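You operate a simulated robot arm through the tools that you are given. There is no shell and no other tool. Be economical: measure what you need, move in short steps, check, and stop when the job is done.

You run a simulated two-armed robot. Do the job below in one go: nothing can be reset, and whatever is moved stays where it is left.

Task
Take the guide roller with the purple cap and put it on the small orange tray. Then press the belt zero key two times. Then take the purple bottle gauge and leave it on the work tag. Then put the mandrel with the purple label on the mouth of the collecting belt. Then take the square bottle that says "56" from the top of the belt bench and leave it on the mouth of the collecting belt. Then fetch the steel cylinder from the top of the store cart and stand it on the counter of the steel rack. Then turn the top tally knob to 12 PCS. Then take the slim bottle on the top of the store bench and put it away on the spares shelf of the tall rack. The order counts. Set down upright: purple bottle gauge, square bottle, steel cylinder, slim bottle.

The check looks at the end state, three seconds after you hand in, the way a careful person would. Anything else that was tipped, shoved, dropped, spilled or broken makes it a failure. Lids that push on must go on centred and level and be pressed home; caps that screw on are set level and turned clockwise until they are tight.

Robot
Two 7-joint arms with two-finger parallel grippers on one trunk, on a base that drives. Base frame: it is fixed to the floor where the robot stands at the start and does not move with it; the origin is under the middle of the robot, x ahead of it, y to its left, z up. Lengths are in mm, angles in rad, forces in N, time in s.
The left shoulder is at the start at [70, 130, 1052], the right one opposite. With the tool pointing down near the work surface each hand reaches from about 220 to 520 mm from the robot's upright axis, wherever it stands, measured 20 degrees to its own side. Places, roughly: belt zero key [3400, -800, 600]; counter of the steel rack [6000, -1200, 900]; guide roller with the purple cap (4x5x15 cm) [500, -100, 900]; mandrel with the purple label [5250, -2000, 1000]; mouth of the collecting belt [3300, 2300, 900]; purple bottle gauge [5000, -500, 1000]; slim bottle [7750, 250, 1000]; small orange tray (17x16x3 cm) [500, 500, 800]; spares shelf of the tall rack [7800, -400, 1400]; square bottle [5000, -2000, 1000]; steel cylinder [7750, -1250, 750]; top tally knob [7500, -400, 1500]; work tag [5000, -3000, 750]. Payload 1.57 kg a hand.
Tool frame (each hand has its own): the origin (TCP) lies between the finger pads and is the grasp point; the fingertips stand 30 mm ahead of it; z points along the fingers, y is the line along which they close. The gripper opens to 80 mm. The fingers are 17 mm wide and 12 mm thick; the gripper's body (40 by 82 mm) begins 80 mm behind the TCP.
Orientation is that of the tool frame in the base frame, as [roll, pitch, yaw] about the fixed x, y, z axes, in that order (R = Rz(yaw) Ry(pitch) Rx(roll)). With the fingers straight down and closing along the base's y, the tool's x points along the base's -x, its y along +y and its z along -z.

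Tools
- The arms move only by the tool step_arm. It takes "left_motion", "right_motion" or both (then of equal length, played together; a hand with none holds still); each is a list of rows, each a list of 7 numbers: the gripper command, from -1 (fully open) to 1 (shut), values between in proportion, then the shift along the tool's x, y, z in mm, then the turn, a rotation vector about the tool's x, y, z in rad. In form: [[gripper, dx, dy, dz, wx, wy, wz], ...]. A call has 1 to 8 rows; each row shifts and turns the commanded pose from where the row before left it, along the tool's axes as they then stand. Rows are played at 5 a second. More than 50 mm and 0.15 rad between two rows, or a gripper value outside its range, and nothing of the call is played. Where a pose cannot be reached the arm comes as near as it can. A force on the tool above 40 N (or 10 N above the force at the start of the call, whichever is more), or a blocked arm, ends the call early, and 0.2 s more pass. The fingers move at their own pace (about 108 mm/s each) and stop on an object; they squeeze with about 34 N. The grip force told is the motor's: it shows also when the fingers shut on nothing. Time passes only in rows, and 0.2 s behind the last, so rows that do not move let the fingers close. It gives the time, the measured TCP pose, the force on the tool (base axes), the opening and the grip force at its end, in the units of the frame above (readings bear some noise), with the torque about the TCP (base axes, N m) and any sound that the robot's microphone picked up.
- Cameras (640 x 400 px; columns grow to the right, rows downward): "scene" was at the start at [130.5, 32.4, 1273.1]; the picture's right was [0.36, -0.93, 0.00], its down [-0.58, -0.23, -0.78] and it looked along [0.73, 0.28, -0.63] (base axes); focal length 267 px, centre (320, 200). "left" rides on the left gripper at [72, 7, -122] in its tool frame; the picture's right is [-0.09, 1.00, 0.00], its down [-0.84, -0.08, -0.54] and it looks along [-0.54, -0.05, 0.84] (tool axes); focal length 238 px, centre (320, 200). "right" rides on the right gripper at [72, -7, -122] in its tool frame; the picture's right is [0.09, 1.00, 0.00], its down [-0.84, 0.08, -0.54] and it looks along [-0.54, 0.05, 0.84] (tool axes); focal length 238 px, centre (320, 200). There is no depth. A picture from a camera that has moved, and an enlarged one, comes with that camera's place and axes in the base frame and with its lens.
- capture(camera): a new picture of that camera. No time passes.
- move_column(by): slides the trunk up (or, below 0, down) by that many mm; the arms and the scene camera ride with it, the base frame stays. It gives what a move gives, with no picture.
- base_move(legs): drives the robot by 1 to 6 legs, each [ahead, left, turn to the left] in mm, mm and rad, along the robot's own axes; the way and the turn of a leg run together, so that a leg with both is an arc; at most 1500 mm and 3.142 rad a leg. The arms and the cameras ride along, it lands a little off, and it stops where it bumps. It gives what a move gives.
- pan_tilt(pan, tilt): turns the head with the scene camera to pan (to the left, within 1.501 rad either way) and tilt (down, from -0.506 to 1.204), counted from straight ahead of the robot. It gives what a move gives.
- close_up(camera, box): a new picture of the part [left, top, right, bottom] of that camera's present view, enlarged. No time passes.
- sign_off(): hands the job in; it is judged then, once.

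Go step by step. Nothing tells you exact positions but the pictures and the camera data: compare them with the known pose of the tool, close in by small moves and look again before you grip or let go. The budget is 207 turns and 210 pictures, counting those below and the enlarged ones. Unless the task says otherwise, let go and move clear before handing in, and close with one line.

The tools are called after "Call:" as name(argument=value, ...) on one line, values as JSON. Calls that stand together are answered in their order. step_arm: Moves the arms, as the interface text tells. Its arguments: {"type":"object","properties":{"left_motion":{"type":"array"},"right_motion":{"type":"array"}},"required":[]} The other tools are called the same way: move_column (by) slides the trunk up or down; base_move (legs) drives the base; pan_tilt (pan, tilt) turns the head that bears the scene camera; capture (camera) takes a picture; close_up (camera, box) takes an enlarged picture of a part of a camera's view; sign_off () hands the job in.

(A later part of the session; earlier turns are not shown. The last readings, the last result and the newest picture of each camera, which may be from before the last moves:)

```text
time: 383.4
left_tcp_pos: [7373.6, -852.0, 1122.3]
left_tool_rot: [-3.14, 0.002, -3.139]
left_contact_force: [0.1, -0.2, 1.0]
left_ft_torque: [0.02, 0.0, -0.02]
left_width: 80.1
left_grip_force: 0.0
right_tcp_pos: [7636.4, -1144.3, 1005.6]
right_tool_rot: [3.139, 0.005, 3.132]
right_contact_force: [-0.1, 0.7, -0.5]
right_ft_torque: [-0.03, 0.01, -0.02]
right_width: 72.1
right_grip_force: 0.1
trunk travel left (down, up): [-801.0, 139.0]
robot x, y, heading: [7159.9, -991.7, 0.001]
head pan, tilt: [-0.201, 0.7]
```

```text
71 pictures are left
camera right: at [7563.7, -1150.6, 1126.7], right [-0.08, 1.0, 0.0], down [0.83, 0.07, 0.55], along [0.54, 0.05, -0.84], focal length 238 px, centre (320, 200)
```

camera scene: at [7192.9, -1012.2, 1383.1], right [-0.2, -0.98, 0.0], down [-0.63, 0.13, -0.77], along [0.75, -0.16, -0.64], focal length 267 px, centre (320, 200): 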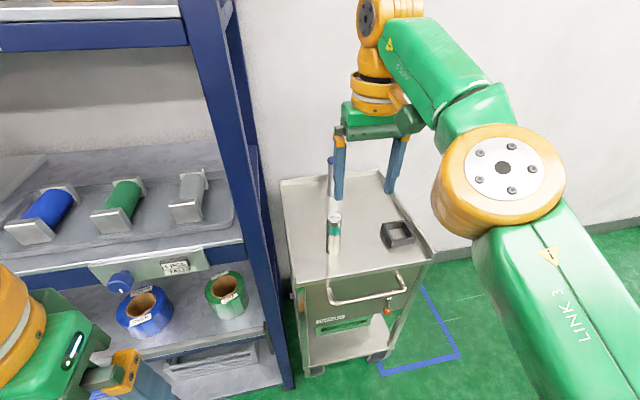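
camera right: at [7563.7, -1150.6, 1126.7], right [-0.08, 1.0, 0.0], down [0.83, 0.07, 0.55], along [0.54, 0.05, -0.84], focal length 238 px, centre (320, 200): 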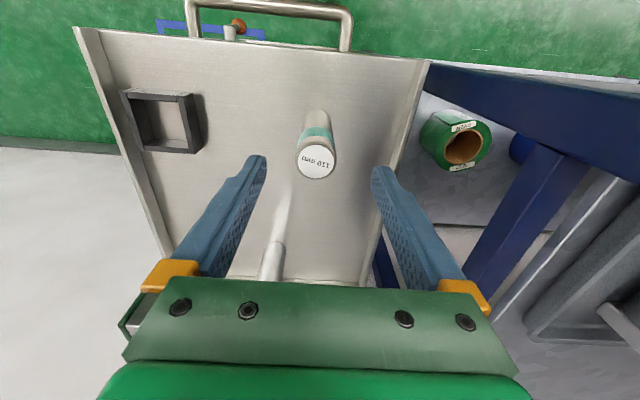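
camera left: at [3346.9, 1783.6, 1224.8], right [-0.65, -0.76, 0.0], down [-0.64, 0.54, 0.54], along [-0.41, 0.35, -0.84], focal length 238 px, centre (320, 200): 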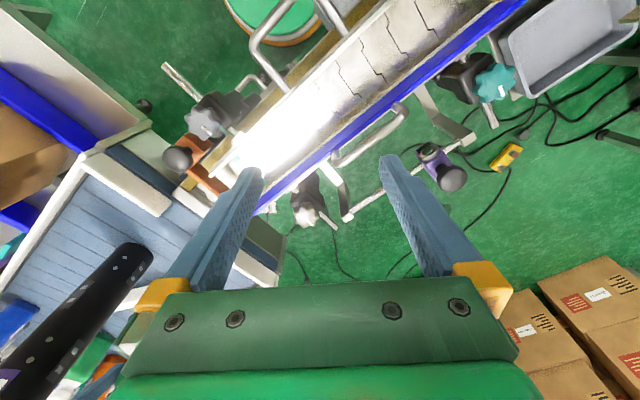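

Call:
step_arm(right_motion=[[-0.8, -4, -1, 15, 0, 0, 0], [-0.8, -3, -1, 30, 0, 0, 0], [-0.8, 0, 0, 35, 0, 0, 0], [-0.8, 0, 0, 28, 0, 0, 0], [-0.8, 0, 0, 10, 0, 0, 0], [-0.8, 0, 0, 0, 0, 0, 0]])

Call:
capture(camera="right")

```text
time: 384.8
left_tcp_pos: [7373.9, -853.1, 1122.7]
left_tool_rot: [-3.14, 0.003, -3.14]
left_contact_force: [-0.1, -0.1, 0.3]
left_ft_torque: [-0.01, 0.02, 0.01]
left_width: 80.4
left_grip_force: 0.0
right_tcp_pos: [7645.2, -1146.1, 887.5]
right_tool_rot: [3.14, 0.003, 3.133]
right_contact_force: [0.1, -0.6, -0.3]
right_ft_torque: [0.02, 0.01, 0.02]
right_width: 72.2
right_grip_force: 0.0
trunk travel left (down, up): [-801.0, 139.0]
robot x, y, heading: [7156.5, -995.3, -0.001]
head pan, tilt: [-0.201, 0.7]
```

```text
70 pictures are left
camera right: at [7571.4, -1152.5, 1008.2], right [-0.08, 1.0, 0.0], down [0.84, 0.07, 0.55], along [0.54, 0.05, -0.84], focal length 238 px, centre (320, 200)
```

right: 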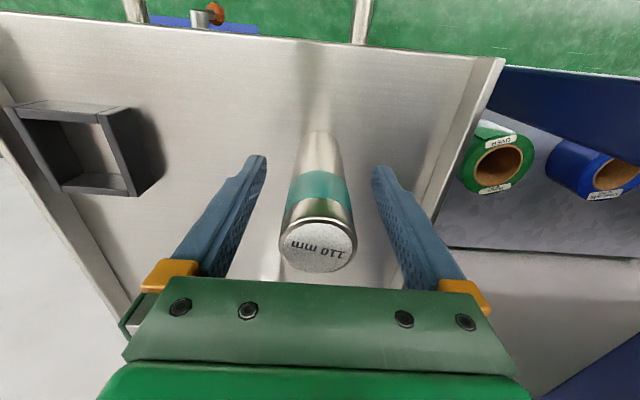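

Centred. Gripping and lifting.

Call:
step_arm(right_motion=[[0, 0, 0, 0, 0, 0, 0], [1, 0, 0, 0, 0, 0, 0], [1, 0, 0, 0, 0, 0, 0], [1, 0, 0, 0, 0, 0, 0], [1, 0, 0, -8, 0, 0, 0], [1, 0, 0, -20, 0, 0, 0], [1, 0, 0, -35, 0, 0, 0], [1, 0, 0, -45, 0, 0, 0]])

Call:
step_arm(right_motion=[[1, 0, 0, -45, 0, 0, 0], [1, 10, 0, -40, 0, 0, 0], [1, 30, 0, -30, 0, 0, 0], [1, 40, 0, -20, 0, 0, 0], [1, 40, 0, 0, 0, 0, 0], [1, 20, 0, 0, 0, 0, 0]])

Call:
capture(camera="right")

```text
time: 386.6
left_tcp_pos: [7373.6, -854.5, 1122.4]
left_tool_rot: [-3.141, 0.002, -3.137]
left_contact_force: [-0.1, -0.1, 0.4]
left_ft_torque: [0.0, -0.02, 0.0]
left_width: 80.0
left_grip_force: 0.2
right_tcp_pos: [7645.0, -1147.0, 997.3]
right_tool_rot: [3.139, 0.005, 3.13]
right_contact_force: [0.1, 0.2, -3.1]
right_ft_torque: [-0.01, 0.04, -0.02]
right_width: 38.3
right_grip_force: 34.0
trunk travel left (down, up): [-801.0, 139.0]
robot x, y, heading: [7155.6, -995.0, 0.002]
head pan, tilt: [-0.201, 0.7]
```

```text
time: 388.0
left_tcp_pos: [7370.2, -853.6, 1122.8]
left_tool_rot: [-3.139, 0.005, -3.139]
left_contact_force: [0.3, 0.2, 0.0]
left_ft_torque: [-0.03, -0.02, 0.02]
left_width: 80.3
left_grip_force: 0.0
right_tcp_pos: [7515.4, -1135.4, 1127.3]
right_tool_rot: [3.141, 0.006, 3.129]
right_contact_force: [-1.2, 0.6, -3.0]
right_ft_torque: [-0.06, 0.02, -0.03]
right_width: 37.6
right_grip_force: 34.0
right hand out of reach, approached as far as the arm can: row 1, 3, 4
trunk travel left (down, up): [-801.0, 139.0]
robot x, y, heading: [7157.8, -993.3, 0.005]
head pan, tilt: [-0.201, 0.7]
```

```text
69 pictures are left
camera right: at [7442.3, -1142.4, 1248.5], right [-0.08, 1.0, 0.0], down [0.83, 0.07, 0.55], along [0.54, 0.04, -0.84], focal length 238 px, centre (320, 200)
```

right: 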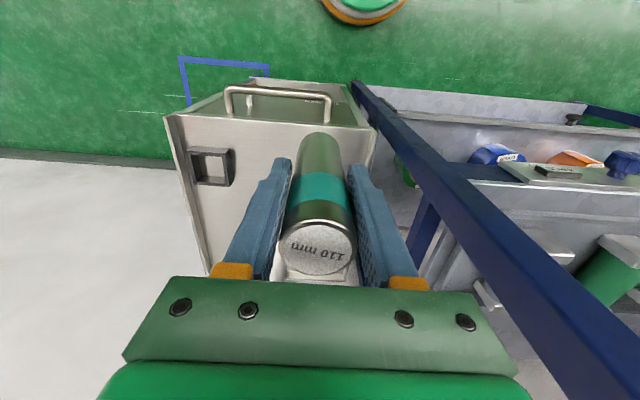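

Steel cylinder held. Back away and turn around to face the steel rack.

Call:
base_move(legs=[[-300, 0, 0], [0, -100, 1.57], [0, 0, 1.57]])

Call:
pan_tilt(pan=0.0, tilt=0.55)

Call:
capture(camera="scene")

```text
time: 397.7
left_tcp_pos: [6701.8, -1198.1, 1122.9]
left_tool_rot: [-3.14, 0.001, -0.017]
left_contact_force: [0.5, -0.3, 0.1]
left_ft_torque: [-0.02, 0.0, -0.05]
left_width: 80.2
left_grip_force: 0.1
right_tcp_pos: [6561.9, -910.5, 1126.6]
right_tool_rot: [3.141, 0.001, -0.031]
right_contact_force: [-0.5, 0.5, -4.3]
right_ft_torque: [0.02, -0.05, -0.01]
right_width: 37.9
right_grip_force: 33.8
trunk travel left (down, up): [-801.0, 139.0]
robot x, y, heading: [6922.4, -1057.7, 3.125]
head pan, tilt: [-0.201, 0.7]
```

```text
time: 398.4
left_tcp_pos: [6700.9, -1197.2, 1122.0]
left_tool_rot: [-3.141, 0.004, -0.017]
left_contact_force: [0.2, -0.1, -0.2]
left_ft_torque: [0.0, 0.02, 0.0]
left_width: 79.8
left_grip_force: 0.0
right_tcp_pos: [6561.7, -910.5, 1125.6]
right_tool_rot: [3.14, 0.002, -0.031]
right_contact_force: [-0.2, -0.1, -3.5]
right_ft_torque: [0.0, -0.07, 0.0]
right_width: 37.9
right_grip_force: 34.2
trunk travel left (down, up): [-801.0, 139.0]
robot x, y, heading: [6918.6, -1059.2, 3.126]
head pan, tilt: [0.0, 0.55]
```

```text
68 pictures are left
camera scene: at [6780.0, -1056.7, 1396.1], right [0.02, 1.0, 0.0], down [0.52, -0.01, -0.85], along [-0.85, 0.02, -0.52], focal length 267 px, centre (320, 200)
```

scene: 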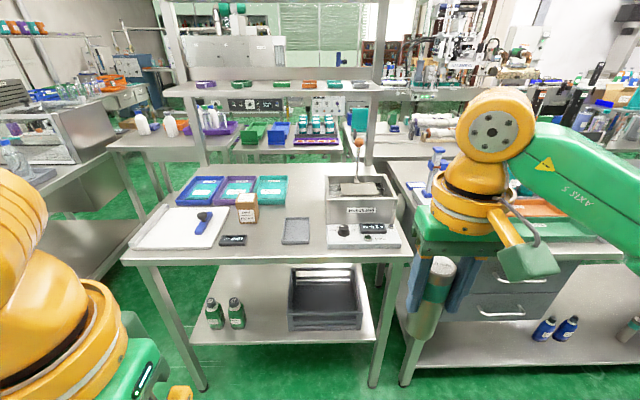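

The rack's counter is ahead with trays and gadgets; a free gap between the black gadget and the grey tile lies near (6108,-1220). Moving closer.

Call:
base_move(legs=[[0, 320, 0.015], [280, 0, 0]])

Call:
pan_tilt(pan=-0.3, tilt=0.75)

Call:
capture(camera="scene")

Call:
capture(camera="right")

```text
time: 402.1
left_tcp_pos: [6421.5, -1521.0, 1122.6]
left_tool_rot: [-3.139, 0.005, 0.001]
left_contact_force: [0.0, 0.2, 0.3]
left_ft_torque: [-0.05, 0.0, 0.01]
left_width: 80.1
left_grip_force: 0.1
right_tcp_pos: [6278.7, -1236.4, 1126.8]
right_tool_rot: [3.139, 0.005, -0.013]
right_contact_force: [-0.3, -0.2, -3.9]
right_ft_torque: [0.0, -0.03, 0.0]
right_width: 38.0
right_grip_force: 34.4
trunk travel left (down, up): [-801.0, 139.0]
robot x, y, heading: [6637.7, -1381.0, 3.141]
head pan, tilt: [0.0, 0.55]
```

```text
time: 402.9
left_tcp_pos: [6420.2, -1521.4, 1122.7]
left_tool_rot: [-3.139, 0.001, -0.001]
left_contact_force: [0.6, -0.7, -1.1]
left_ft_torque: [-0.02, 0.01, 0.01]
left_width: 80.1
left_grip_force: 0.0
right_tcp_pos: [6277.2, -1236.9, 1125.7]
right_tool_rot: [3.139, 0.002, -0.013]
right_contact_force: [-0.1, -0.1, -3.7]
right_ft_torque: [-0.03, -0.05, -0.01]
right_width: 38.2
right_grip_force: 33.8
trunk travel left (down, up): [-801.0, 139.0]
robot x, y, heading: [6637.5, -1381.9, 3.139]
head pan, tilt: [-0.3, 0.75]
```

```text
67 pictures are left
camera scene: at [6506.8, -1353.9, 1378.7], right [0.3, 0.96, 0.0], down [0.65, -0.2, -0.73], along [-0.7, 0.22, -0.68], focal length 267 px, centre (320, 200)
```

scene: 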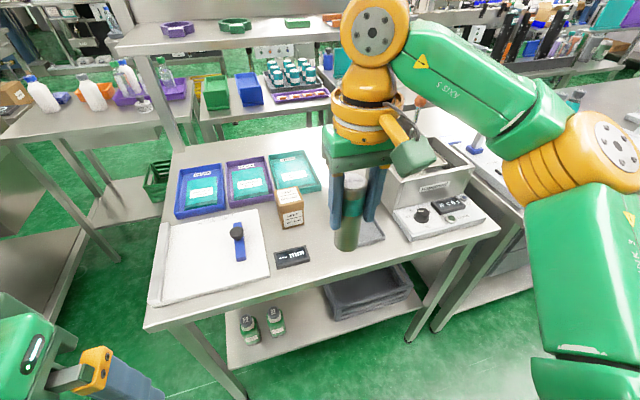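

```text
66 pictures are left
camera right: at [6347.5, -1231.7, 1246.8], right [0.08, -1.0, 0.0], down [-0.84, -0.06, 0.54], along [-0.54, -0.04, -0.84], focal length 238 px, centre (320, 200)
```

right: 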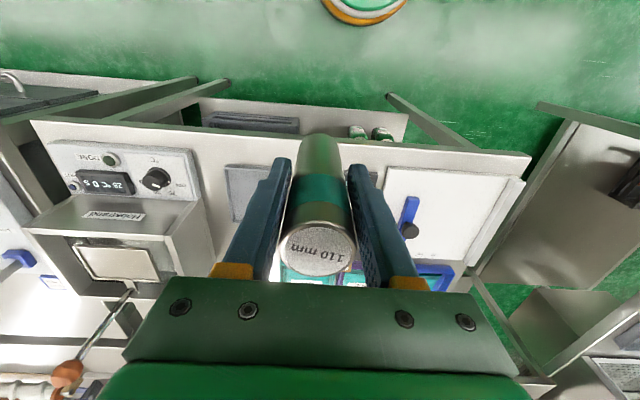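

Gap centre is (6130,-1209). Base 110 mm ahead, then hand over it and down.

Call:
base_move(legs=[[110, 0, 0]])

Call:
step_arm(right_motion=[[1, -8, -8, 15, 0, 0, 0], [1, -14, -10, 30, 0, 0, 0], [1, -12, -8, 35, 0, 0, 0], [1, -4, -2, 35, 0, 0, 0], [1, 0, 0, 30, 0, 0, 0], [1, 0, 0, 15, 0, 0, 0]])

Call:
capture(camera="right")

Call:
capture(camera="scene")

```text
time: 404.1
left_tcp_pos: [6315.7, -1521.3, 1123.8]
left_tool_rot: [-3.14, 0.005, 0.0]
left_contact_force: [0.7, -0.6, 0.9]
left_ft_torque: [-0.02, 0.0, -0.01]
left_width: 80.1
left_grip_force: 0.1
right_tcp_pos: [6170.7, -1235.9, 1127.7]
right_tool_rot: [3.139, 0.008, -0.013]
right_contact_force: [-0.6, 0.5, -4.1]
right_ft_torque: [0.0, -0.05, -0.05]
right_width: 38.0
right_grip_force: 33.7
trunk travel left (down, up): [-801.0, 139.0]
robot x, y, heading: [6526.8, -1383.3, 3.14]
head pan, tilt: [-0.3, 0.75]
```

```text
time: 405.5
left_tcp_pos: [6311.6, -1520.4, 1123.2]
left_tool_rot: [-3.141, 0.001, 0.001]
left_contact_force: [1.0, -0.6, -0.2]
left_ft_torque: [0.0, 0.0, -0.01]
left_width: 79.9
left_grip_force: 0.2
right_tcp_pos: [6130.5, -1207.8, 966.4]
right_tool_rot: [3.14, 0.002, -0.013]
right_contact_force: [0.7, -0.6, -4.2]
right_ft_torque: [0.04, -0.05, 0.01]
right_width: 38.2
right_grip_force: 33.9
trunk travel left (down, up): [-801.0, 139.0]
robot x, y, heading: [6530.7, -1382.4, 3.143]
head pan, tilt: [-0.3, 0.75]
```

```text
65 pictures are left
camera right: at [6201.0, -1203.1, 1086.7], right [0.08, -1.0, 0.0], down [-0.84, -0.06, 0.54], along [-0.54, -0.04, -0.84], focal length 238 px, centre (320, 200)
```

right: 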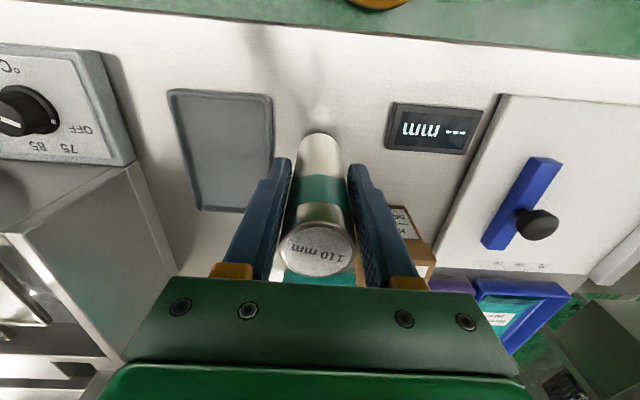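

```text
64 pictures are left
camera scene: at [6397.6, -1353.6, 1378.7], right [0.3, 0.95, 0.0], down [0.65, -0.2, -0.73], along [-0.7, 0.22, -0.68], focal length 267 px, centre (320, 200)
```

scene: 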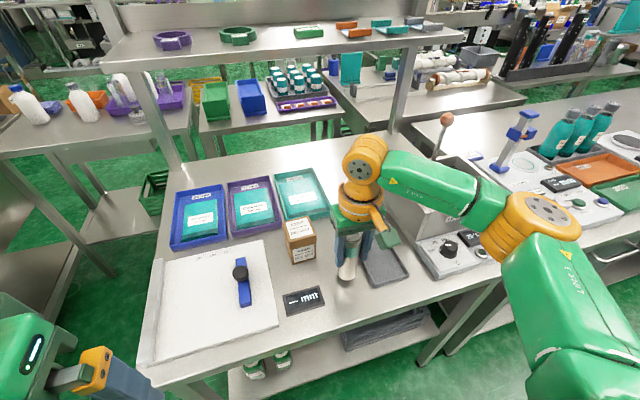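

Call:
step_arm(right_motion=[[1, 0, 0, 15, 0, 0, 0], [1, 0, 0, 20, 0, 0, 0], [1, 0, 0, 10, 0, 0, 0], [1, 0, 0, 4, 0, 0, 0], [1, 0, 0, 0, 0, 0, 0]])

Call:
close_up(camera="right", box=[200, 60, 440, 210])

```text
time: 406.7
left_tcp_pos: [6313.0, -1521.3, 1123.5]
left_tool_rot: [-3.14, 0.004, 0.0]
left_contact_force: [0.1, -0.4, -0.9]
left_ft_torque: [-0.01, 0.01, -0.02]
left_width: 79.9
left_grip_force: 0.0
right_tcp_pos: [6129.8, -1208.9, 918.7]
right_tool_rot: [3.141, 0.005, -0.013]
right_contact_force: [0.0, -0.2, -0.2]
right_ft_torque: [-0.02, 0.0, 0.01]
right_width: 0.0
right_grip_force: 22.1
trunk travel left (down, up): [-801.0, 139.0]
robot x, y, heading: [6526.4, -1381.8, 3.141]
head pan, tilt: [-0.3, 0.75]
```

```text
2.67 times, centred on (320, 135) of right
camera zoom: at [6202.0, -1204.0, 1038.8], right [0.08, -1.0, 0.0], down [-0.84, -0.06, 0.55], along [-0.54, -0.04, -0.84], focal length 636 px, centre (320, 373)
```

zoom: 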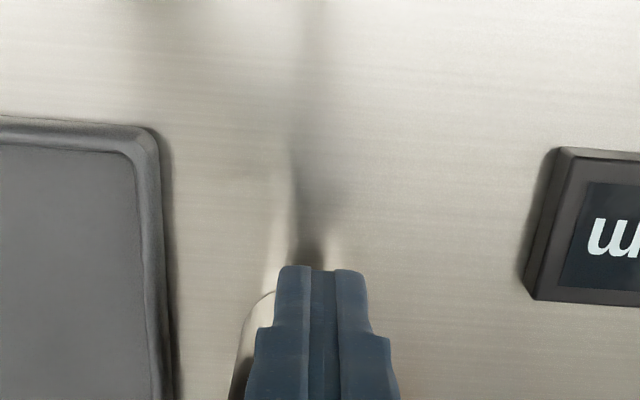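

The fingers have closed: the cylinder slipped out. Looking at where it is.

Call:
capture(camera="right")

Call:
close_up(camera="scene", box=[260, 170, 440, 310])

```text
62 pictures are left
camera right: at [6202.0, -1204.0, 1038.8], right [0.08, -1.0, 0.0], down [-0.84, -0.06, 0.55], along [-0.54, -0.04, -0.84], focal length 238 px, centre (320, 200)
```

right: 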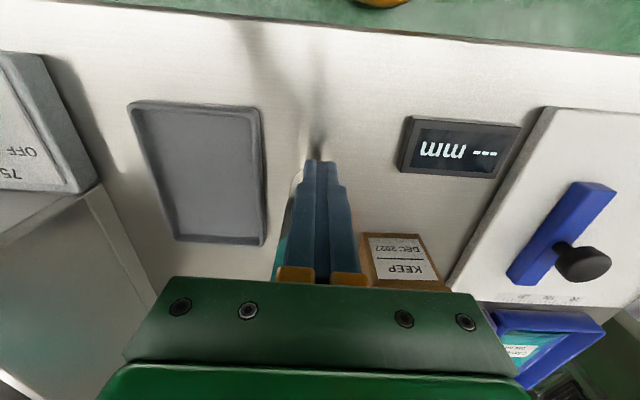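

```text
2.86 times, centred on (350, 240) of scene
camera zoom: at [6400.3, -1354.6, 1379.0], right [0.3, 0.95, 0.0], down [0.65, -0.2, -0.73], along [-0.7, 0.22, -0.68], focal length 764 px, centre (234, 86)
```

zoom: 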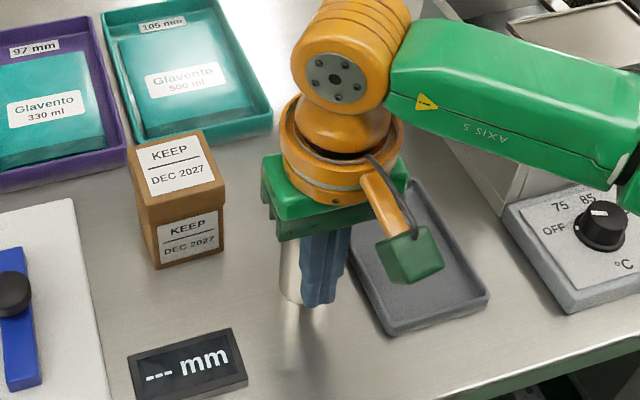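

It appears to be standing upright just beyond the closed fingers. Easing the hand back away from it, then looking.

Call:
step_arm(right_motion=[[1, 3, 0, 0, 0, 0, 0], [1, 5, 0, 0, 0, 0, 0], [1, 10, 0, 0, 0, 0, 0], [1, 15, 0, 0, 0, 0, 0], [1, 20, 0, -5, 0, 0, 0], [1, 15, 0, -15, 0, 0, 0], [1, 0, 0, -30, 0, 0, 0], [1, 0, 0, -30, 0, 0, 0]])

Call:
capture(camera="right")

Call:
close_up(camera="scene", box=[260, 170, 440, 310])

```text
time: 408.5
left_tcp_pos: [6312.3, -1522.1, 1121.9]
left_tool_rot: [-3.141, 0.005, 0.0]
left_contact_force: [0.3, 0.6, -0.6]
left_ft_torque: [0.03, 0.0, 0.0]
left_width: 80.1
left_grip_force: 0.2
right_tcp_pos: [6198.2, -1210.6, 998.3]
right_tool_rot: [3.14, 0.003, -0.016]
right_contact_force: [0.0, 0.3, 0.0]
right_ft_torque: [0.0, 0.03, 0.02]
right_width: 0.0
right_grip_force: 21.4
trunk travel left (down, up): [-801.0, 139.0]
robot x, y, heading: [6530.7, -1380.2, 3.139]
head pan, tilt: [-0.3, 0.75]
```

```text
60 pictures are left
camera right: at [6270.1, -1205.0, 1118.6], right [0.08, -1.0, 0.0], down [-0.84, -0.06, 0.55], along [-0.54, -0.04, -0.84], focal length 238 px, centre (320, 200)
```

right: 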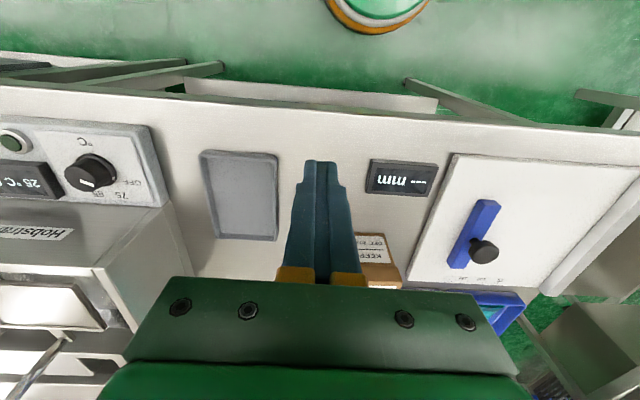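

```text
2.86 times, centred on (350, 240) of scene
camera zoom: at [6399.3, -1354.5, 1378.9], right [0.3, 0.95, 0.0], down [0.65, -0.2, -0.73], along [-0.7, 0.22, -0.68], focal length 764 px, centre (234, 86)
```

zoom: 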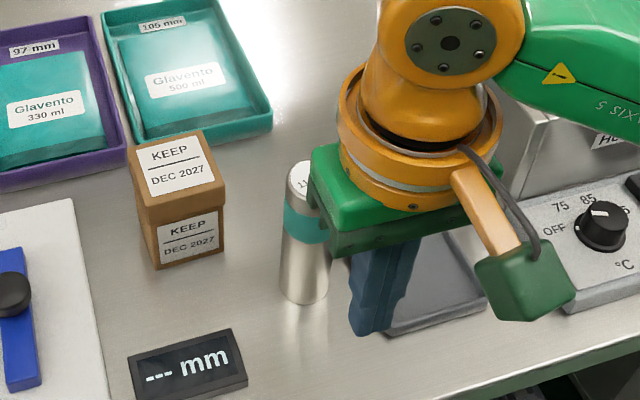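

The cylinder stands upright on the counter, undisturbed. Next, the tally knob: withdraw, turn back and view the tall rack.

Call:
step_arm(right_motion=[[1, 10, 0, -20, 0, 0, 0], [1, 25, 0, -30, 0, 0, 0], [1, 30, 0, -35, 0, 0, 0], [0, 20, 0, -25, 0, 0, 0]])

Call:
base_move(legs=[[-370, 0, 0], [0, -600, -1.57], [0, 0, -1.57]])

Call:
pan_tilt(pan=0.1, tilt=0.2)

Call:
capture(camera="scene")

```text
time: 409.5
left_tcp_pos: [6313.4, -1521.1, 1122.1]
left_tool_rot: [-3.14, 0.004, 0.002]
left_contact_force: [-0.6, 0.3, 0.2]
left_ft_torque: [-0.03, 0.02, 0.03]
left_width: 80.1
left_grip_force: 0.1
right_tcp_pos: [6285.0, -1211.4, 1105.9]
right_tool_rot: [3.14, 0.003, -0.016]
right_contact_force: [-0.4, 0.7, -0.8]
right_ft_torque: [-0.01, 0.0, -0.02]
right_width: 40.1
right_grip_force: 0.0
trunk travel left (down, up): [-801.0, 139.0]
robot x, y, heading: [6531.5, -1381.7, 3.14]
head pan, tilt: [-0.3, 0.75]
```

```text
time: 417.0
left_tcp_pos: [7195.0, -725.7, 1115.0]
left_tool_rot: [-3.12, -0.016, -1.834]
left_contact_force: [-0.2, -0.7, -0.2]
left_ft_torque: [0.0, 0.0, -0.04]
left_width: 79.9
left_grip_force: 0.1
right_tcp_pos: [7500.1, -778.1, 1103.9]
right_tool_rot: [-3.124, -0.016, -1.847]
right_contact_force: [0.1, -0.1, 0.2]
right_ft_torque: [-0.01, 0.02, 0.0]
right_width: 39.9
right_grip_force: 0.1
trunk travel left (down, up): [-801.0, 139.0]
robot x, y, heading: [7285.3, -996.2, 1.307]
head pan, tilt: [-0.3, 0.75]
stopped in leg 3: the robot was blocked; the commanded pose is now the measured one
```

```text
time: 418.0
left_tcp_pos: [7194.1, -723.2, 1115.0]
left_tool_rot: [-3.121, -0.019, -1.838]
left_contact_force: [0.1, -0.2, 0.1]
left_ft_torque: [-0.03, 0.01, -0.04]
left_width: 80.1
left_grip_force: 0.1
right_tcp_pos: [7500.4, -777.5, 1104.9]
right_tool_rot: [-3.124, -0.018, -1.851]
right_contact_force: [0.2, 0.2, 0.2]
right_ft_torque: [-0.01, -0.01, -0.03]
right_width: 40.0
right_grip_force: 0.0
trunk travel left (down, up): [-801.0, 139.0]
robot x, y, heading: [7287.1, -996.8, 1.302]
head pan, tilt: [0.099, 0.201]
```

```text
58 pictures are left
camera scene: at [7298.3, -816.3, 1424.4], right [0.99, -0.17, 0.02], down [-0.02, -0.23, -0.97], along [0.17, 0.96, -0.23], focal length 267 px, centre (320, 200)
```

scene: 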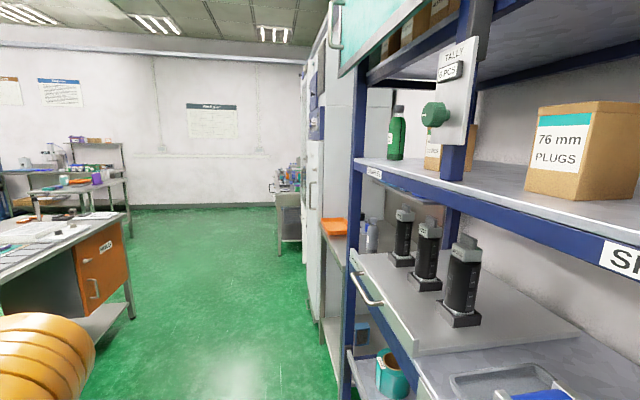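

The turn was an arc and the arm bumped something on the right. Looking there before moving.

Call:
pan_tilt(pan=-1.1, tilt=0.5)

Call:
capture(camera="scene")

```text
time: 419.4
left_tcp_pos: [7194.9, -724.1, 1115.5]
left_tool_rot: [-3.12, -0.02, -1.835]
left_contact_force: [-0.4, 0.0, 0.6]
left_ft_torque: [0.03, 0.0, 0.01]
left_width: 79.9
left_grip_force: 0.1
right_tcp_pos: [7500.5, -777.5, 1105.2]
right_tool_rot: [-3.124, -0.017, -1.849]
right_contact_force: [-0.7, -0.4, 0.6]
right_ft_torque: [-0.02, 0.02, -0.01]
right_width: 40.1
right_grip_force: 0.1
trunk travel left (down, up): [-801.0, 139.0]
robot x, y, heading: [7284.7, -994.8, 1.303]
head pan, tilt: [-1.1, 0.499]
```

```text
57 pictures are left
camera scene: at [7372.2, -890.6, 1400.0], right [0.2, -0.98, 0.03], down [-0.46, -0.12, -0.88], along [0.87, 0.17, -0.47], focal length 267 px, centre (320, 200)
```

scene: 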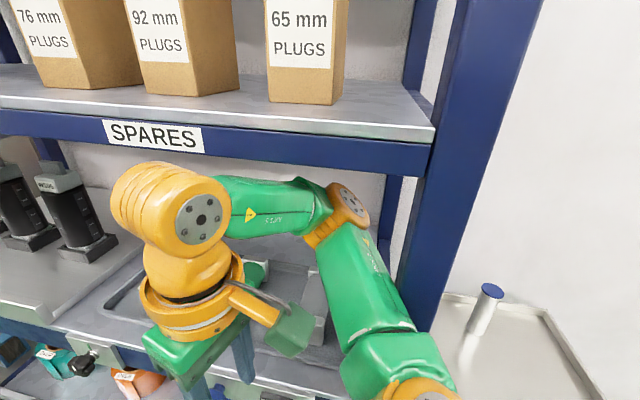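

The right elbow is inside the rack bay, resting against its post. I'll turn back the way it came, then slide straight out.

Call:
base_move(legs=[[0, 0, 0.15], [0, 120, 0.05], [0, 480, 0]])

Call:
capture(camera="scene")

```text
time: 423.8
left_tcp_pos: [6560.3, -725.0, 1124.0]
left_tool_rot: [3.14, 0.005, -1.643]
left_contact_force: [-0.3, 0.9, -0.5]
left_ft_torque: [-0.02, 0.01, -0.01]
left_width: 80.0
left_grip_force: 0.1
right_tcp_pos: [6872.2, -718.6, 1107.1]
right_tool_rot: [3.138, 0.005, -1.66]
right_contact_force: [0.5, 0.9, 1.0]
right_ft_torque: [0.01, 0.0, 0.0]
right_width: 40.3
right_grip_force: 0.0
trunk travel left (down, up): [-801.0, 139.0]
robot x, y, heading: [6686.6, -943.5, 1.5]
head pan, tilt: [-1.1, 0.499]
```

```text
56 pictures are left
camera scene: at [6773.7, -861.7, 1400.7], right [0.39, -0.92, 0.0], down [-0.44, -0.19, -0.88], along [0.81, 0.34, -0.48], focal length 267 px, centre (320, 200)
```

scene: 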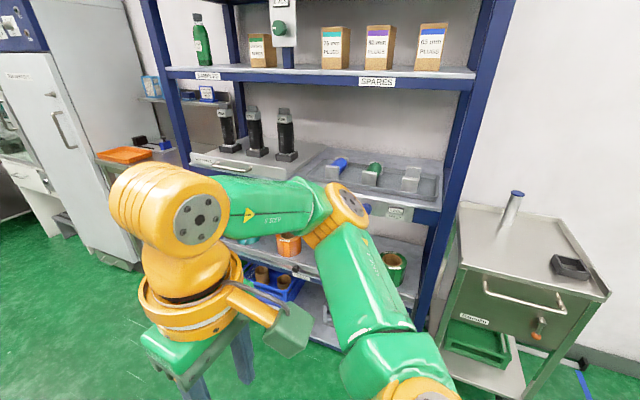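

Out cleanly, nothing displaced. Now turn to face the rack and view the tally knob.

Call:
base_move(legs=[[0, 0, -1.5], [100, 380, 0]])

Call:
move_column(by=130)

Call:
pan_tilt(pan=0.15, tilt=0.1)

Call:
capture(camera="scene")

```text
time: 429.9
left_tcp_pos: [6996.7, -428.4, 1124.4]
left_tool_rot: [-3.141, 0.006, 3.139]
left_contact_force: [0.0, 0.3, 0.7]
left_ft_torque: [0.01, 0.02, 0.0]
left_width: 79.9
left_grip_force: 0.0
right_tcp_pos: [7026.8, -736.9, 1106.8]
right_tool_rot: [3.137, 0.004, 3.128]
right_contact_force: [0.1, -0.2, 0.1]
right_ft_torque: [0.02, 0.01, 0.0]
right_width: 40.0
right_grip_force: 0.0
trunk travel left (down, up): [-801.0, 139.0]
robot x, y, heading: [6786.2, -561.9, -0.005]
head pan, tilt: [-1.1, 0.499]
```

```text
time: 431.4
left_tcp_pos: [6998.0, -424.1, 1252.8]
left_tool_rot: [3.141, 0.003, 3.14]
left_contact_force: [-0.3, -0.6, -0.4]
left_ft_torque: [0.0, -0.03, -0.05]
left_width: 80.0
left_grip_force: 0.0
right_tcp_pos: [7026.2, -735.2, 1235.7]
right_tool_rot: [3.137, 0.006, 3.127]
right_contact_force: [-0.1, 0.1, 0.4]
right_ft_torque: [0.01, 0.02, 0.02]
right_width: 39.9
right_grip_force: 0.1
trunk travel left (down, up): [-931.0, 9.0]
robot x, y, heading: [6782.2, -566.9, -0.006]
head pan, tilt: [-1.1, 0.499]
```

```text
time: 432.9
left_tcp_pos: [6997.4, -425.3, 1253.3]
left_tool_rot: [3.141, 0.005, 3.14]
left_contact_force: [-0.6, 0.1, 0.3]
left_ft_torque: [-0.02, -0.01, 0.05]
left_width: 79.9
left_grip_force: 0.0
right_tcp_pos: [7025.6, -735.6, 1236.4]
right_tool_rot: [3.138, 0.005, 3.127]
right_contact_force: [0.1, 0.1, 0.4]
right_ft_torque: [-0.03, -0.01, 0.0]
right_width: 40.2
right_grip_force: 0.2
trunk travel left (down, up): [-931.0, 9.0]
robot x, y, heading: [6784.0, -563.7, -0.003]
head pan, tilt: [0.15, 0.099]
```

```text
55 pictures are left
camera scene: at [6925.3, -551.1, 1567.9], right [0.15, -0.99, 0.0], down [-0.1, -0.01, -0.99], along [0.98, 0.15, -0.1], focal length 267 px, centre (320, 200)
```

scene: 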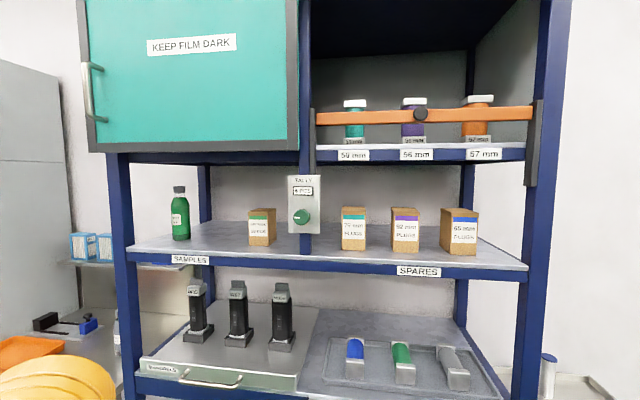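

Call:
close_up(camera="scene", box=[280, 170, 330, 240])

Call:
close_up(camera="scene", box=[230, 140, 550, 290])

```text
5.71 times, centred on (305, 205) of scene
camera zoom: at [6925.3, -551.1, 1567.9], right [0.15, -0.99, 0.0], down [-0.1, -0.01, -0.99], along [0.98, 0.15, -0.1], focal length 1528 px, centre (406, 171)
```

zoom: 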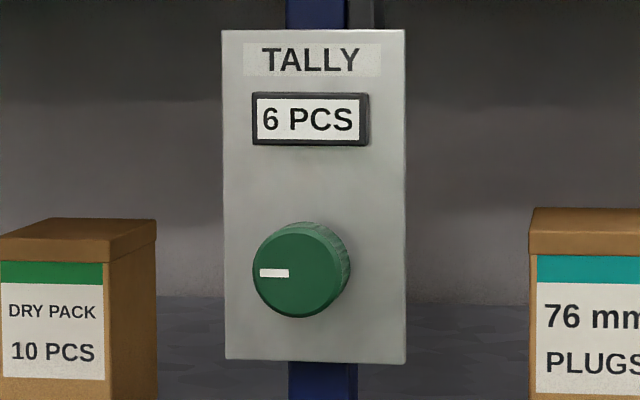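

```text
2.00 times, centred on (390, 215) of scene
camera zoom: at [6925.3, -551.1, 1567.9], right [0.15, -0.99, 0.0], down [-0.1, -0.01, -0.99], along [0.98, 0.15, -0.1], focal length 535 px, centre (180, 170)
```

zoom: 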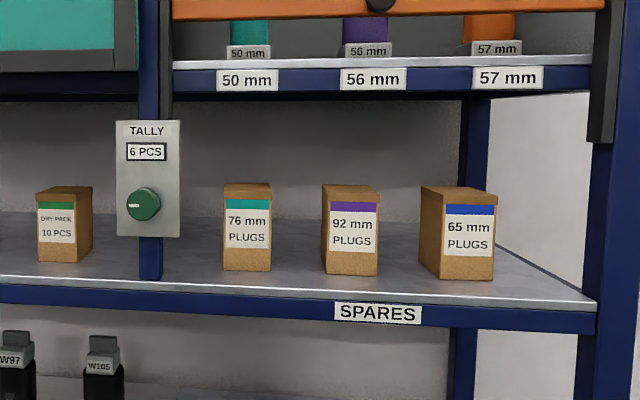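

The tally reads 6 PCS; knob at about (7545,-410,1463), 36 mm wide. Driving closer and swinging the left hand up to point forward.

Call:
base_move(legs=[[150, 0, 0]])

Call:
step_arm(left_motion=[[-0.5, -25, 0, -25, 0, -0.15, 0], [-0.5, -28.4, 0, -21, 0, -0.15, 0], [-0.5, -31.3, 0, -16.5, 0, -0.15, 0], [-0.5, -33.4, 0, -11.6, 0, -0.15, 0], [-0.5, -34.7, 0, -6.5, 0, -0.15, 0], [-0.5, -35.3, 0, -1.3, 0, -0.15, 0], [-0.5, -35.1, 0, 4.1, 0, -0.15, 0], [-0.5, -34.1, 0, 9.3, 0, -0.15, 0]])

Call:
capture(camera="left")

```text
time: 434.2
left_tcp_pos: [7141.5, -425.5, 1253.5]
left_tool_rot: [-3.14, 0.011, 3.138]
left_contact_force: [-0.2, 0.4, -0.2]
left_ft_torque: [0.0, -0.04, 0.01]
left_width: 80.1
left_grip_force: 0.0
right_tcp_pos: [7169.5, -735.2, 1237.9]
right_tool_rot: [3.139, 0.01, 3.126]
right_contact_force: [-0.1, -0.5, 0.3]
right_ft_torque: [0.01, -0.02, -0.01]
right_width: 39.9
right_grip_force: 0.0
trunk travel left (down, up): [-931.0, 9.0]
robot x, y, heading: [6931.6, -563.4, -0.007]
head pan, tilt: [0.15, 0.099]
```

```text
time: 436.1
left_tcp_pos: [7346.1, -426.4, 1454.6]
left_tool_rot: [-3.14, 1.205, 3.14]
left_contact_force: [-0.3, 0.4, -0.3]
left_ft_torque: [-0.01, -0.01, -0.03]
left_width: 59.9
left_grip_force: 0.1
right_tcp_pos: [7174.7, -734.9, 1237.0]
right_tool_rot: [3.138, 0.005, 3.125]
right_contact_force: [0.3, -0.3, -0.4]
right_ft_torque: [0.02, 0.0, 0.0]
right_width: 40.2
right_grip_force: 0.1
trunk travel left (down, up): [-931.0, 9.0]
robot x, y, heading: [6934.9, -566.6, -0.006]
head pan, tilt: [0.15, 0.099]
```

```text
52 pictures are left
camera left: at [7206.5, -418.6, 1431.0], right [0.04, 1.0, 0.09], down [-0.21, -0.08, 0.98], along [0.98, -0.05, 0.2], focal length 238 px, centre (320, 200)
```

left: 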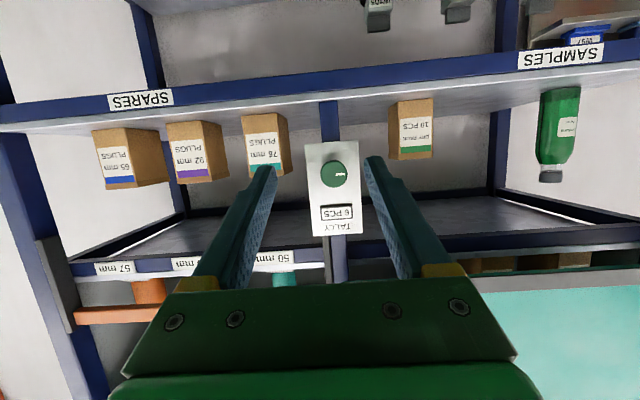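

Both views agree: knob at (7545,-413,1464). Levelling the hand and approaching.

Call:
step_arm(left_motion=[[-0.5, -13.5, 4, 27, 0, -0.15, 0], [-0.5, -11.4, 5, 33.3, 0, -0.15, 0], [-0.5, -5.3, 4, 35, 0, -0.066, 0], [-0.5, 0, 0, 15, 0, 0, 0], [-0.5, 0, 0, 0, 0, 0, 0]])

Call:
capture(camera="left")

Call:
capture(camera="scene")

```text
time: 437.2
left_tcp_pos: [7460.3, -414.6, 1463.6]
left_tool_rot: [-1.595, 1.571, -1.599]
left_contact_force: [-0.2, -0.2, -1.2]
left_ft_torque: [-0.04, -0.01, 0.0]
left_width: 60.1
left_grip_force: 0.1
right_tcp_pos: [7173.9, -736.4, 1237.3]
right_tool_rot: [3.138, 0.005, 3.126]
right_contact_force: [0.3, -0.3, 0.5]
right_ft_torque: [-0.01, 0.0, -0.03]
right_width: 40.1
right_grip_force: 0.2
trunk travel left (down, up): [-931.0, 9.0]
robot x, y, heading: [6933.0, -565.6, 0.002]
head pan, tilt: [0.15, 0.099]
```

```text
51 pictures are left
camera left: at [7338.9, -405.6, 1392.4], right [0.0, 1.0, 0.09], down [-0.54, -0.08, 0.84], along [0.84, -0.05, 0.54], focal length 238 px, centre (320, 200)
```

left: 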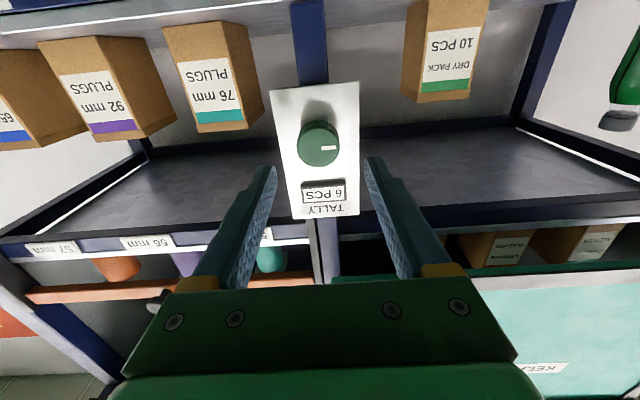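

```text
50 pictures are left
camera scene: at [7073.1, -551.6, 1568.0], right [0.15, -0.99, 0.0], down [-0.1, -0.01, -1.0], along [0.98, 0.15, -0.1], focal length 267 px, centre (320, 200)
```

scene: 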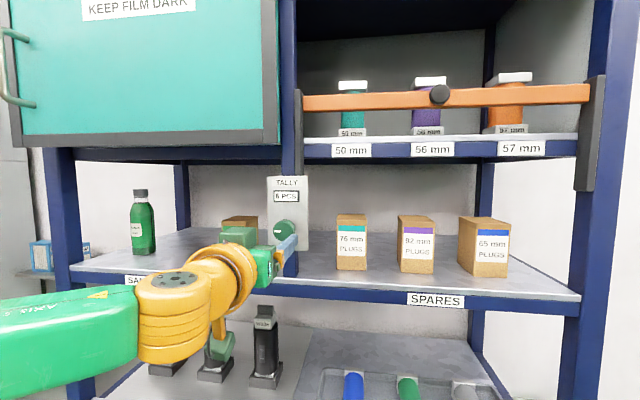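

Fingers straddle the knob. Advancing 55 mm and closing.

Call:
step_arm(left_motion=[[-0.5, 0, 0, 15, 0, 0, 0], [-0.5, 0, 0, 20, 0, 0, 0], [-0.5, 0, 0, 15, 0, 0, 0], [-0.5, 0, 0, 6, 0, 0, 0], [-0.5, 0, 0, 0, 0, 0, 0]])

Call:
close_up(camera="left", box=[220, 80, 420, 205])

Call:
close_up(camera="scene", box=[240, 170, 340, 270])

```text
time: 438.4
left_tcp_pos: [7516.7, -414.7, 1463.1]
left_tool_rot: [-2.302, 1.57, -2.305]
left_contact_force: [1.2, 0.4, 0.1]
left_ft_torque: [0.0, 0.05, -0.01]
left_width: 60.0
left_grip_force: 0.1
right_tcp_pos: [7174.2, -735.7, 1236.8]
right_tool_rot: [3.138, 0.005, 3.126]
right_contact_force: [-0.4, 0.6, -0.3]
right_ft_torque: [0.02, 0.03, -0.03]
right_width: 39.8
right_grip_force: 0.0
trunk travel left (down, up): [-931.0, 9.0]
robot x, y, heading: [6930.1, -567.5, -0.003]
head pan, tilt: [0.15, 0.099]
```

```text
3.20 times, centred on (320, 142) of left
camera zoom: at [7395.1, -405.9, 1392.8], right [0.0, 1.0, 0.09], down [-0.54, -0.08, 0.84], along [0.84, -0.05, 0.54], focal length 763 px, centre (320, 384)
```

zoom: 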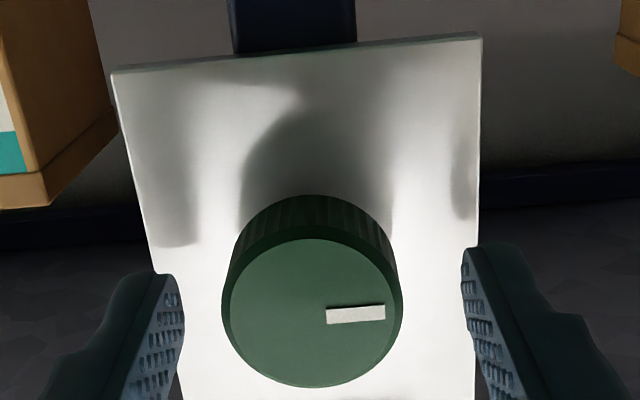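

```text
4.00 times, centred on (290, 220) of scene
camera zoom: at [7073.6, -551.6, 1567.9], right [0.15, -0.99, 0.0], down [-0.1, -0.01, -1.0], along [0.98, 0.15, -0.1], focal length 1070 px, centre (440, 120)
```

zoom: 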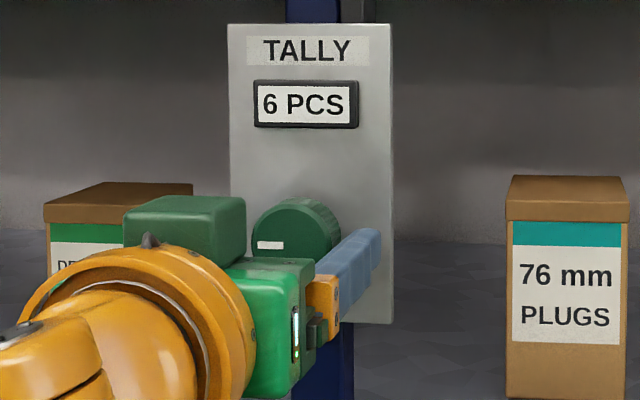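

Knob well between the fingers. Gripping and turning clockwise 0.3 rad as a test.

Call:
step_arm(left_motion=[[0, 0, 0, 0, 0, 0, 0], [1, 0, 0, 0, 0, 0, 0], [1, 0, 0, 0, 0, 0, 0], [1, 0, 0, 0, 0, 0, 0.1], [1, 0, 0, 0, 0, 0, 0.1], [1, 0, 0, 0, 0, 0, 0.1], [1, 0, 0, 0, 0, 0, 0]])

Call:
close_up(camera="scene", box=[240, 170, 340, 270])

```text
time: 440.1
left_tcp_pos: [7516.3, -416.0, 1463.5]
left_tool_rot: [1.574, 1.27, 1.571]
left_contact_force: [-1.8, -1.3, -1.2]
left_ft_torque: [0.03, 0.15, 0.45]
left_width: 37.7
left_grip_force: 43.6
right_tcp_pos: [7175.1, -737.7, 1236.4]
right_tool_rot: [3.138, 0.005, 3.125]
right_contact_force: [-0.2, 0.8, -1.2]
right_ft_torque: [0.03, 0.01, -0.04]
right_width: 40.1
right_grip_force: 0.1
trunk travel left (down, up): [-931.0, 9.0]
robot x, y, heading: [6933.4, -564.0, -0.003]
head pan, tilt: [0.15, 0.099]
```

```text
4.00 times, centred on (290, 220) of scene
camera zoom: at [7073.8, -552.9, 1567.9], right [0.15, -0.99, 0.0], down [-0.1, -0.01, -1.0], along [0.98, 0.15, -0.1], focal length 1070 px, centre (440, 120)
```

zoom: 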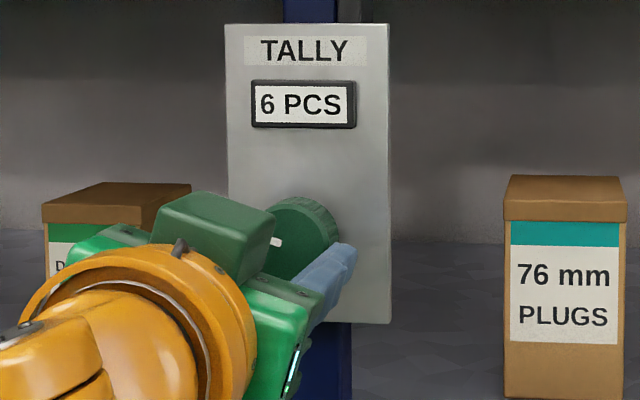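

Call:
step_arm(left_motion=[[1, 0, 0, 0, 0, 0, 0.12], [1, 0, 0, 0, 0, 0, 0.12], [1, 0, 0, 0, 0, 0, 0.12], [1, 0, 0, 0, 0, 0, 0]])

Call:
close_up(camera="scene", box=[240, 170, 340, 270])

```text
time: 441.1
left_tcp_pos: [7517.2, -414.8, 1464.6]
left_tool_rot: [1.571, 0.907, 1.568]
left_contact_force: [0.4, -1.0, 0.8]
left_ft_torque: [0.02, 0.07, 0.62]
left_width: 37.8
left_grip_force: 44.3
right_tcp_pos: [7174.1, -735.7, 1236.3]
right_tool_rot: [3.138, 0.006, 3.126]
right_contact_force: [0.2, -0.2, 1.1]
right_ft_torque: [0.01, 0.03, 0.02]
right_width: 39.7
right_grip_force: 0.1
trunk travel left (down, up): [-931.0, 9.0]
robot x, y, heading: [6928.9, -565.4, -0.0]
head pan, tilt: [0.15, 0.099]
```

```text
4.00 times, centred on (290, 220) of scene
camera zoom: at [7074.1, -552.8, 1567.9], right [0.15, -0.99, 0.0], down [-0.1, -0.01, -0.99], along [0.98, 0.15, -0.1], focal length 1070 px, centre (440, 120)
```

zoom: 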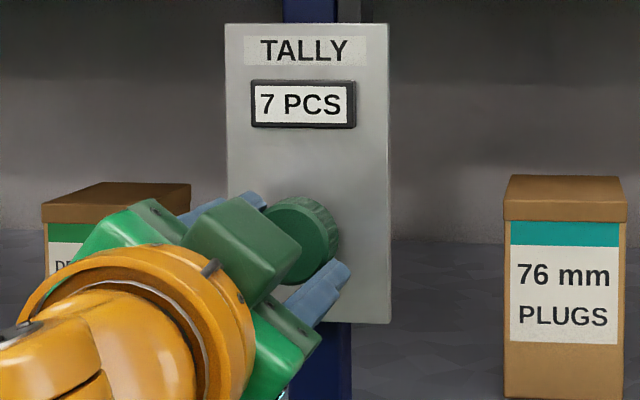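

Clockwise raises it (7 PCS now). Continue turning.

Call:
step_arm(left_motion=[[1, 0, 0, 0, 0, 0, 0.13], [1, 0, 0, 0, 0, 0, 0.13], [1, 0, 0, 0, 0, 0, 0.13], [1, 0, 0, 0, 0, 0, 0.13], [1, 0, 0, 0, 0, 0, 0.13], [1, 0, 0, 0, 0, 0, 0.13], [1, 0, 0, 0, 0, 0, 0.13], [1, 0, 0, 0, 0, 0, 0]])

Call:
close_up(camera="scene", box=[240, 170, 340, 270])

```text
time: 442.9
left_tcp_pos: [7516.6, -414.2, 1464.9]
left_tool_rot: [1.568, 0.001, 1.567]
left_contact_force: [8.1, 1.5, 17.5]
left_ft_torque: [-0.01, -0.16, 0.02]
left_width: 37.3
left_grip_force: 43.7
right_tcp_pos: [7175.1, -735.9, 1236.3]
right_tool_rot: [3.139, 0.005, 3.125]
right_contact_force: [-0.2, 0.3, 0.4]
right_ft_torque: [-0.01, 0.0, -0.03]
right_width: 40.0
right_grip_force: 0.0
trunk travel left (down, up): [-931.0, 9.0]
robot x, y, heading: [6931.4, -562.9, -0.004]
head pan, tilt: [0.15, 0.099]
```

```text
4.00 times, centred on (290, 220) of scene
camera zoom: at [7074.2, -551.8, 1568.0], right [0.15, -0.99, 0.0], down [-0.1, -0.01, -0.99], along [0.98, 0.15, -0.1], focal length 1070 px, centre (440, 120)
```

zoom: 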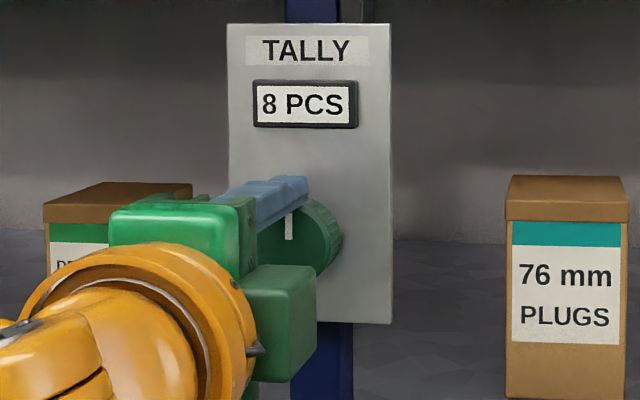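

8 PCS after a quarter turn (≈45° per piece). Continue clockwise.

Call:
step_arm(left_motion=[[1, 0, 0, 0, 0, 0, 0.14], [1, 0, 0, 0, 0, 0, 0.14], [1, 0, 0, 0, 0, 0, 0.14], [1, 0, 0, 0, 0, 0, 0.14], [1, 0, 0, 0, 0, 0, 0.14], [1, 0, 0, 0, 0, 0, 0.14], [1, 0, 0, 0, 0, 0, 0.14], [1, 0, 0, 0, 0, 0, 0]])

Call:
close_up(camera="scene", box=[240, 170, 340, 270])

```text
time: 444.1
left_tcp_pos: [7516.9, -415.3, 1464.8]
left_tool_rot: [1.564, -0.707, 1.571]
left_contact_force: [2.3, -0.3, 6.4]
left_ft_torque: [-0.03, 0.4, 0.0]
left_width: 37.4
left_grip_force: 43.7
right_tcp_pos: [7175.7, -736.3, 1236.0]
right_tool_rot: [3.138, 0.006, 3.127]
right_contact_force: [-1.1, 0.0, 0.8]
right_ft_torque: [0.02, -0.02, 0.02]
right_width: 40.1
right_grip_force: 0.0
trunk travel left (down, up): [-931.0, 9.0]
robot x, y, heading: [6933.4, -563.7, -0.003]
head pan, tilt: [0.15, 0.099]
stopped in row 6 (left hand): the force on the tool passed its limit at 41 N (the readings are from after the stop); the commanded pose is now the measured one
```

```text
4.00 times, centred on (290, 220) of scene
camera zoom: at [7074.6, -552.4, 1567.2], right [0.15, -0.99, 0.0], down [-0.1, -0.01, -0.99], along [0.98, 0.15, -0.1], focal length 1070 px, centre (440, 120)
```

zoom: 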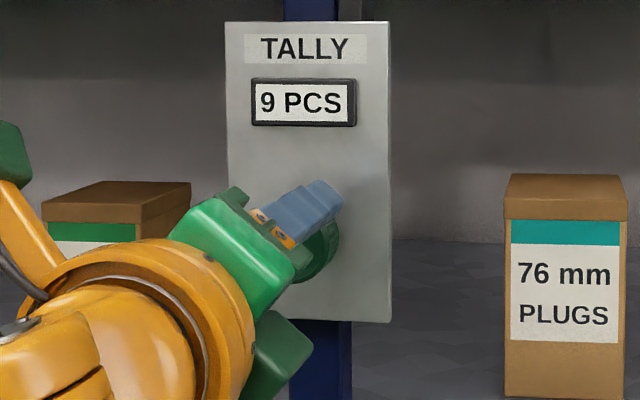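

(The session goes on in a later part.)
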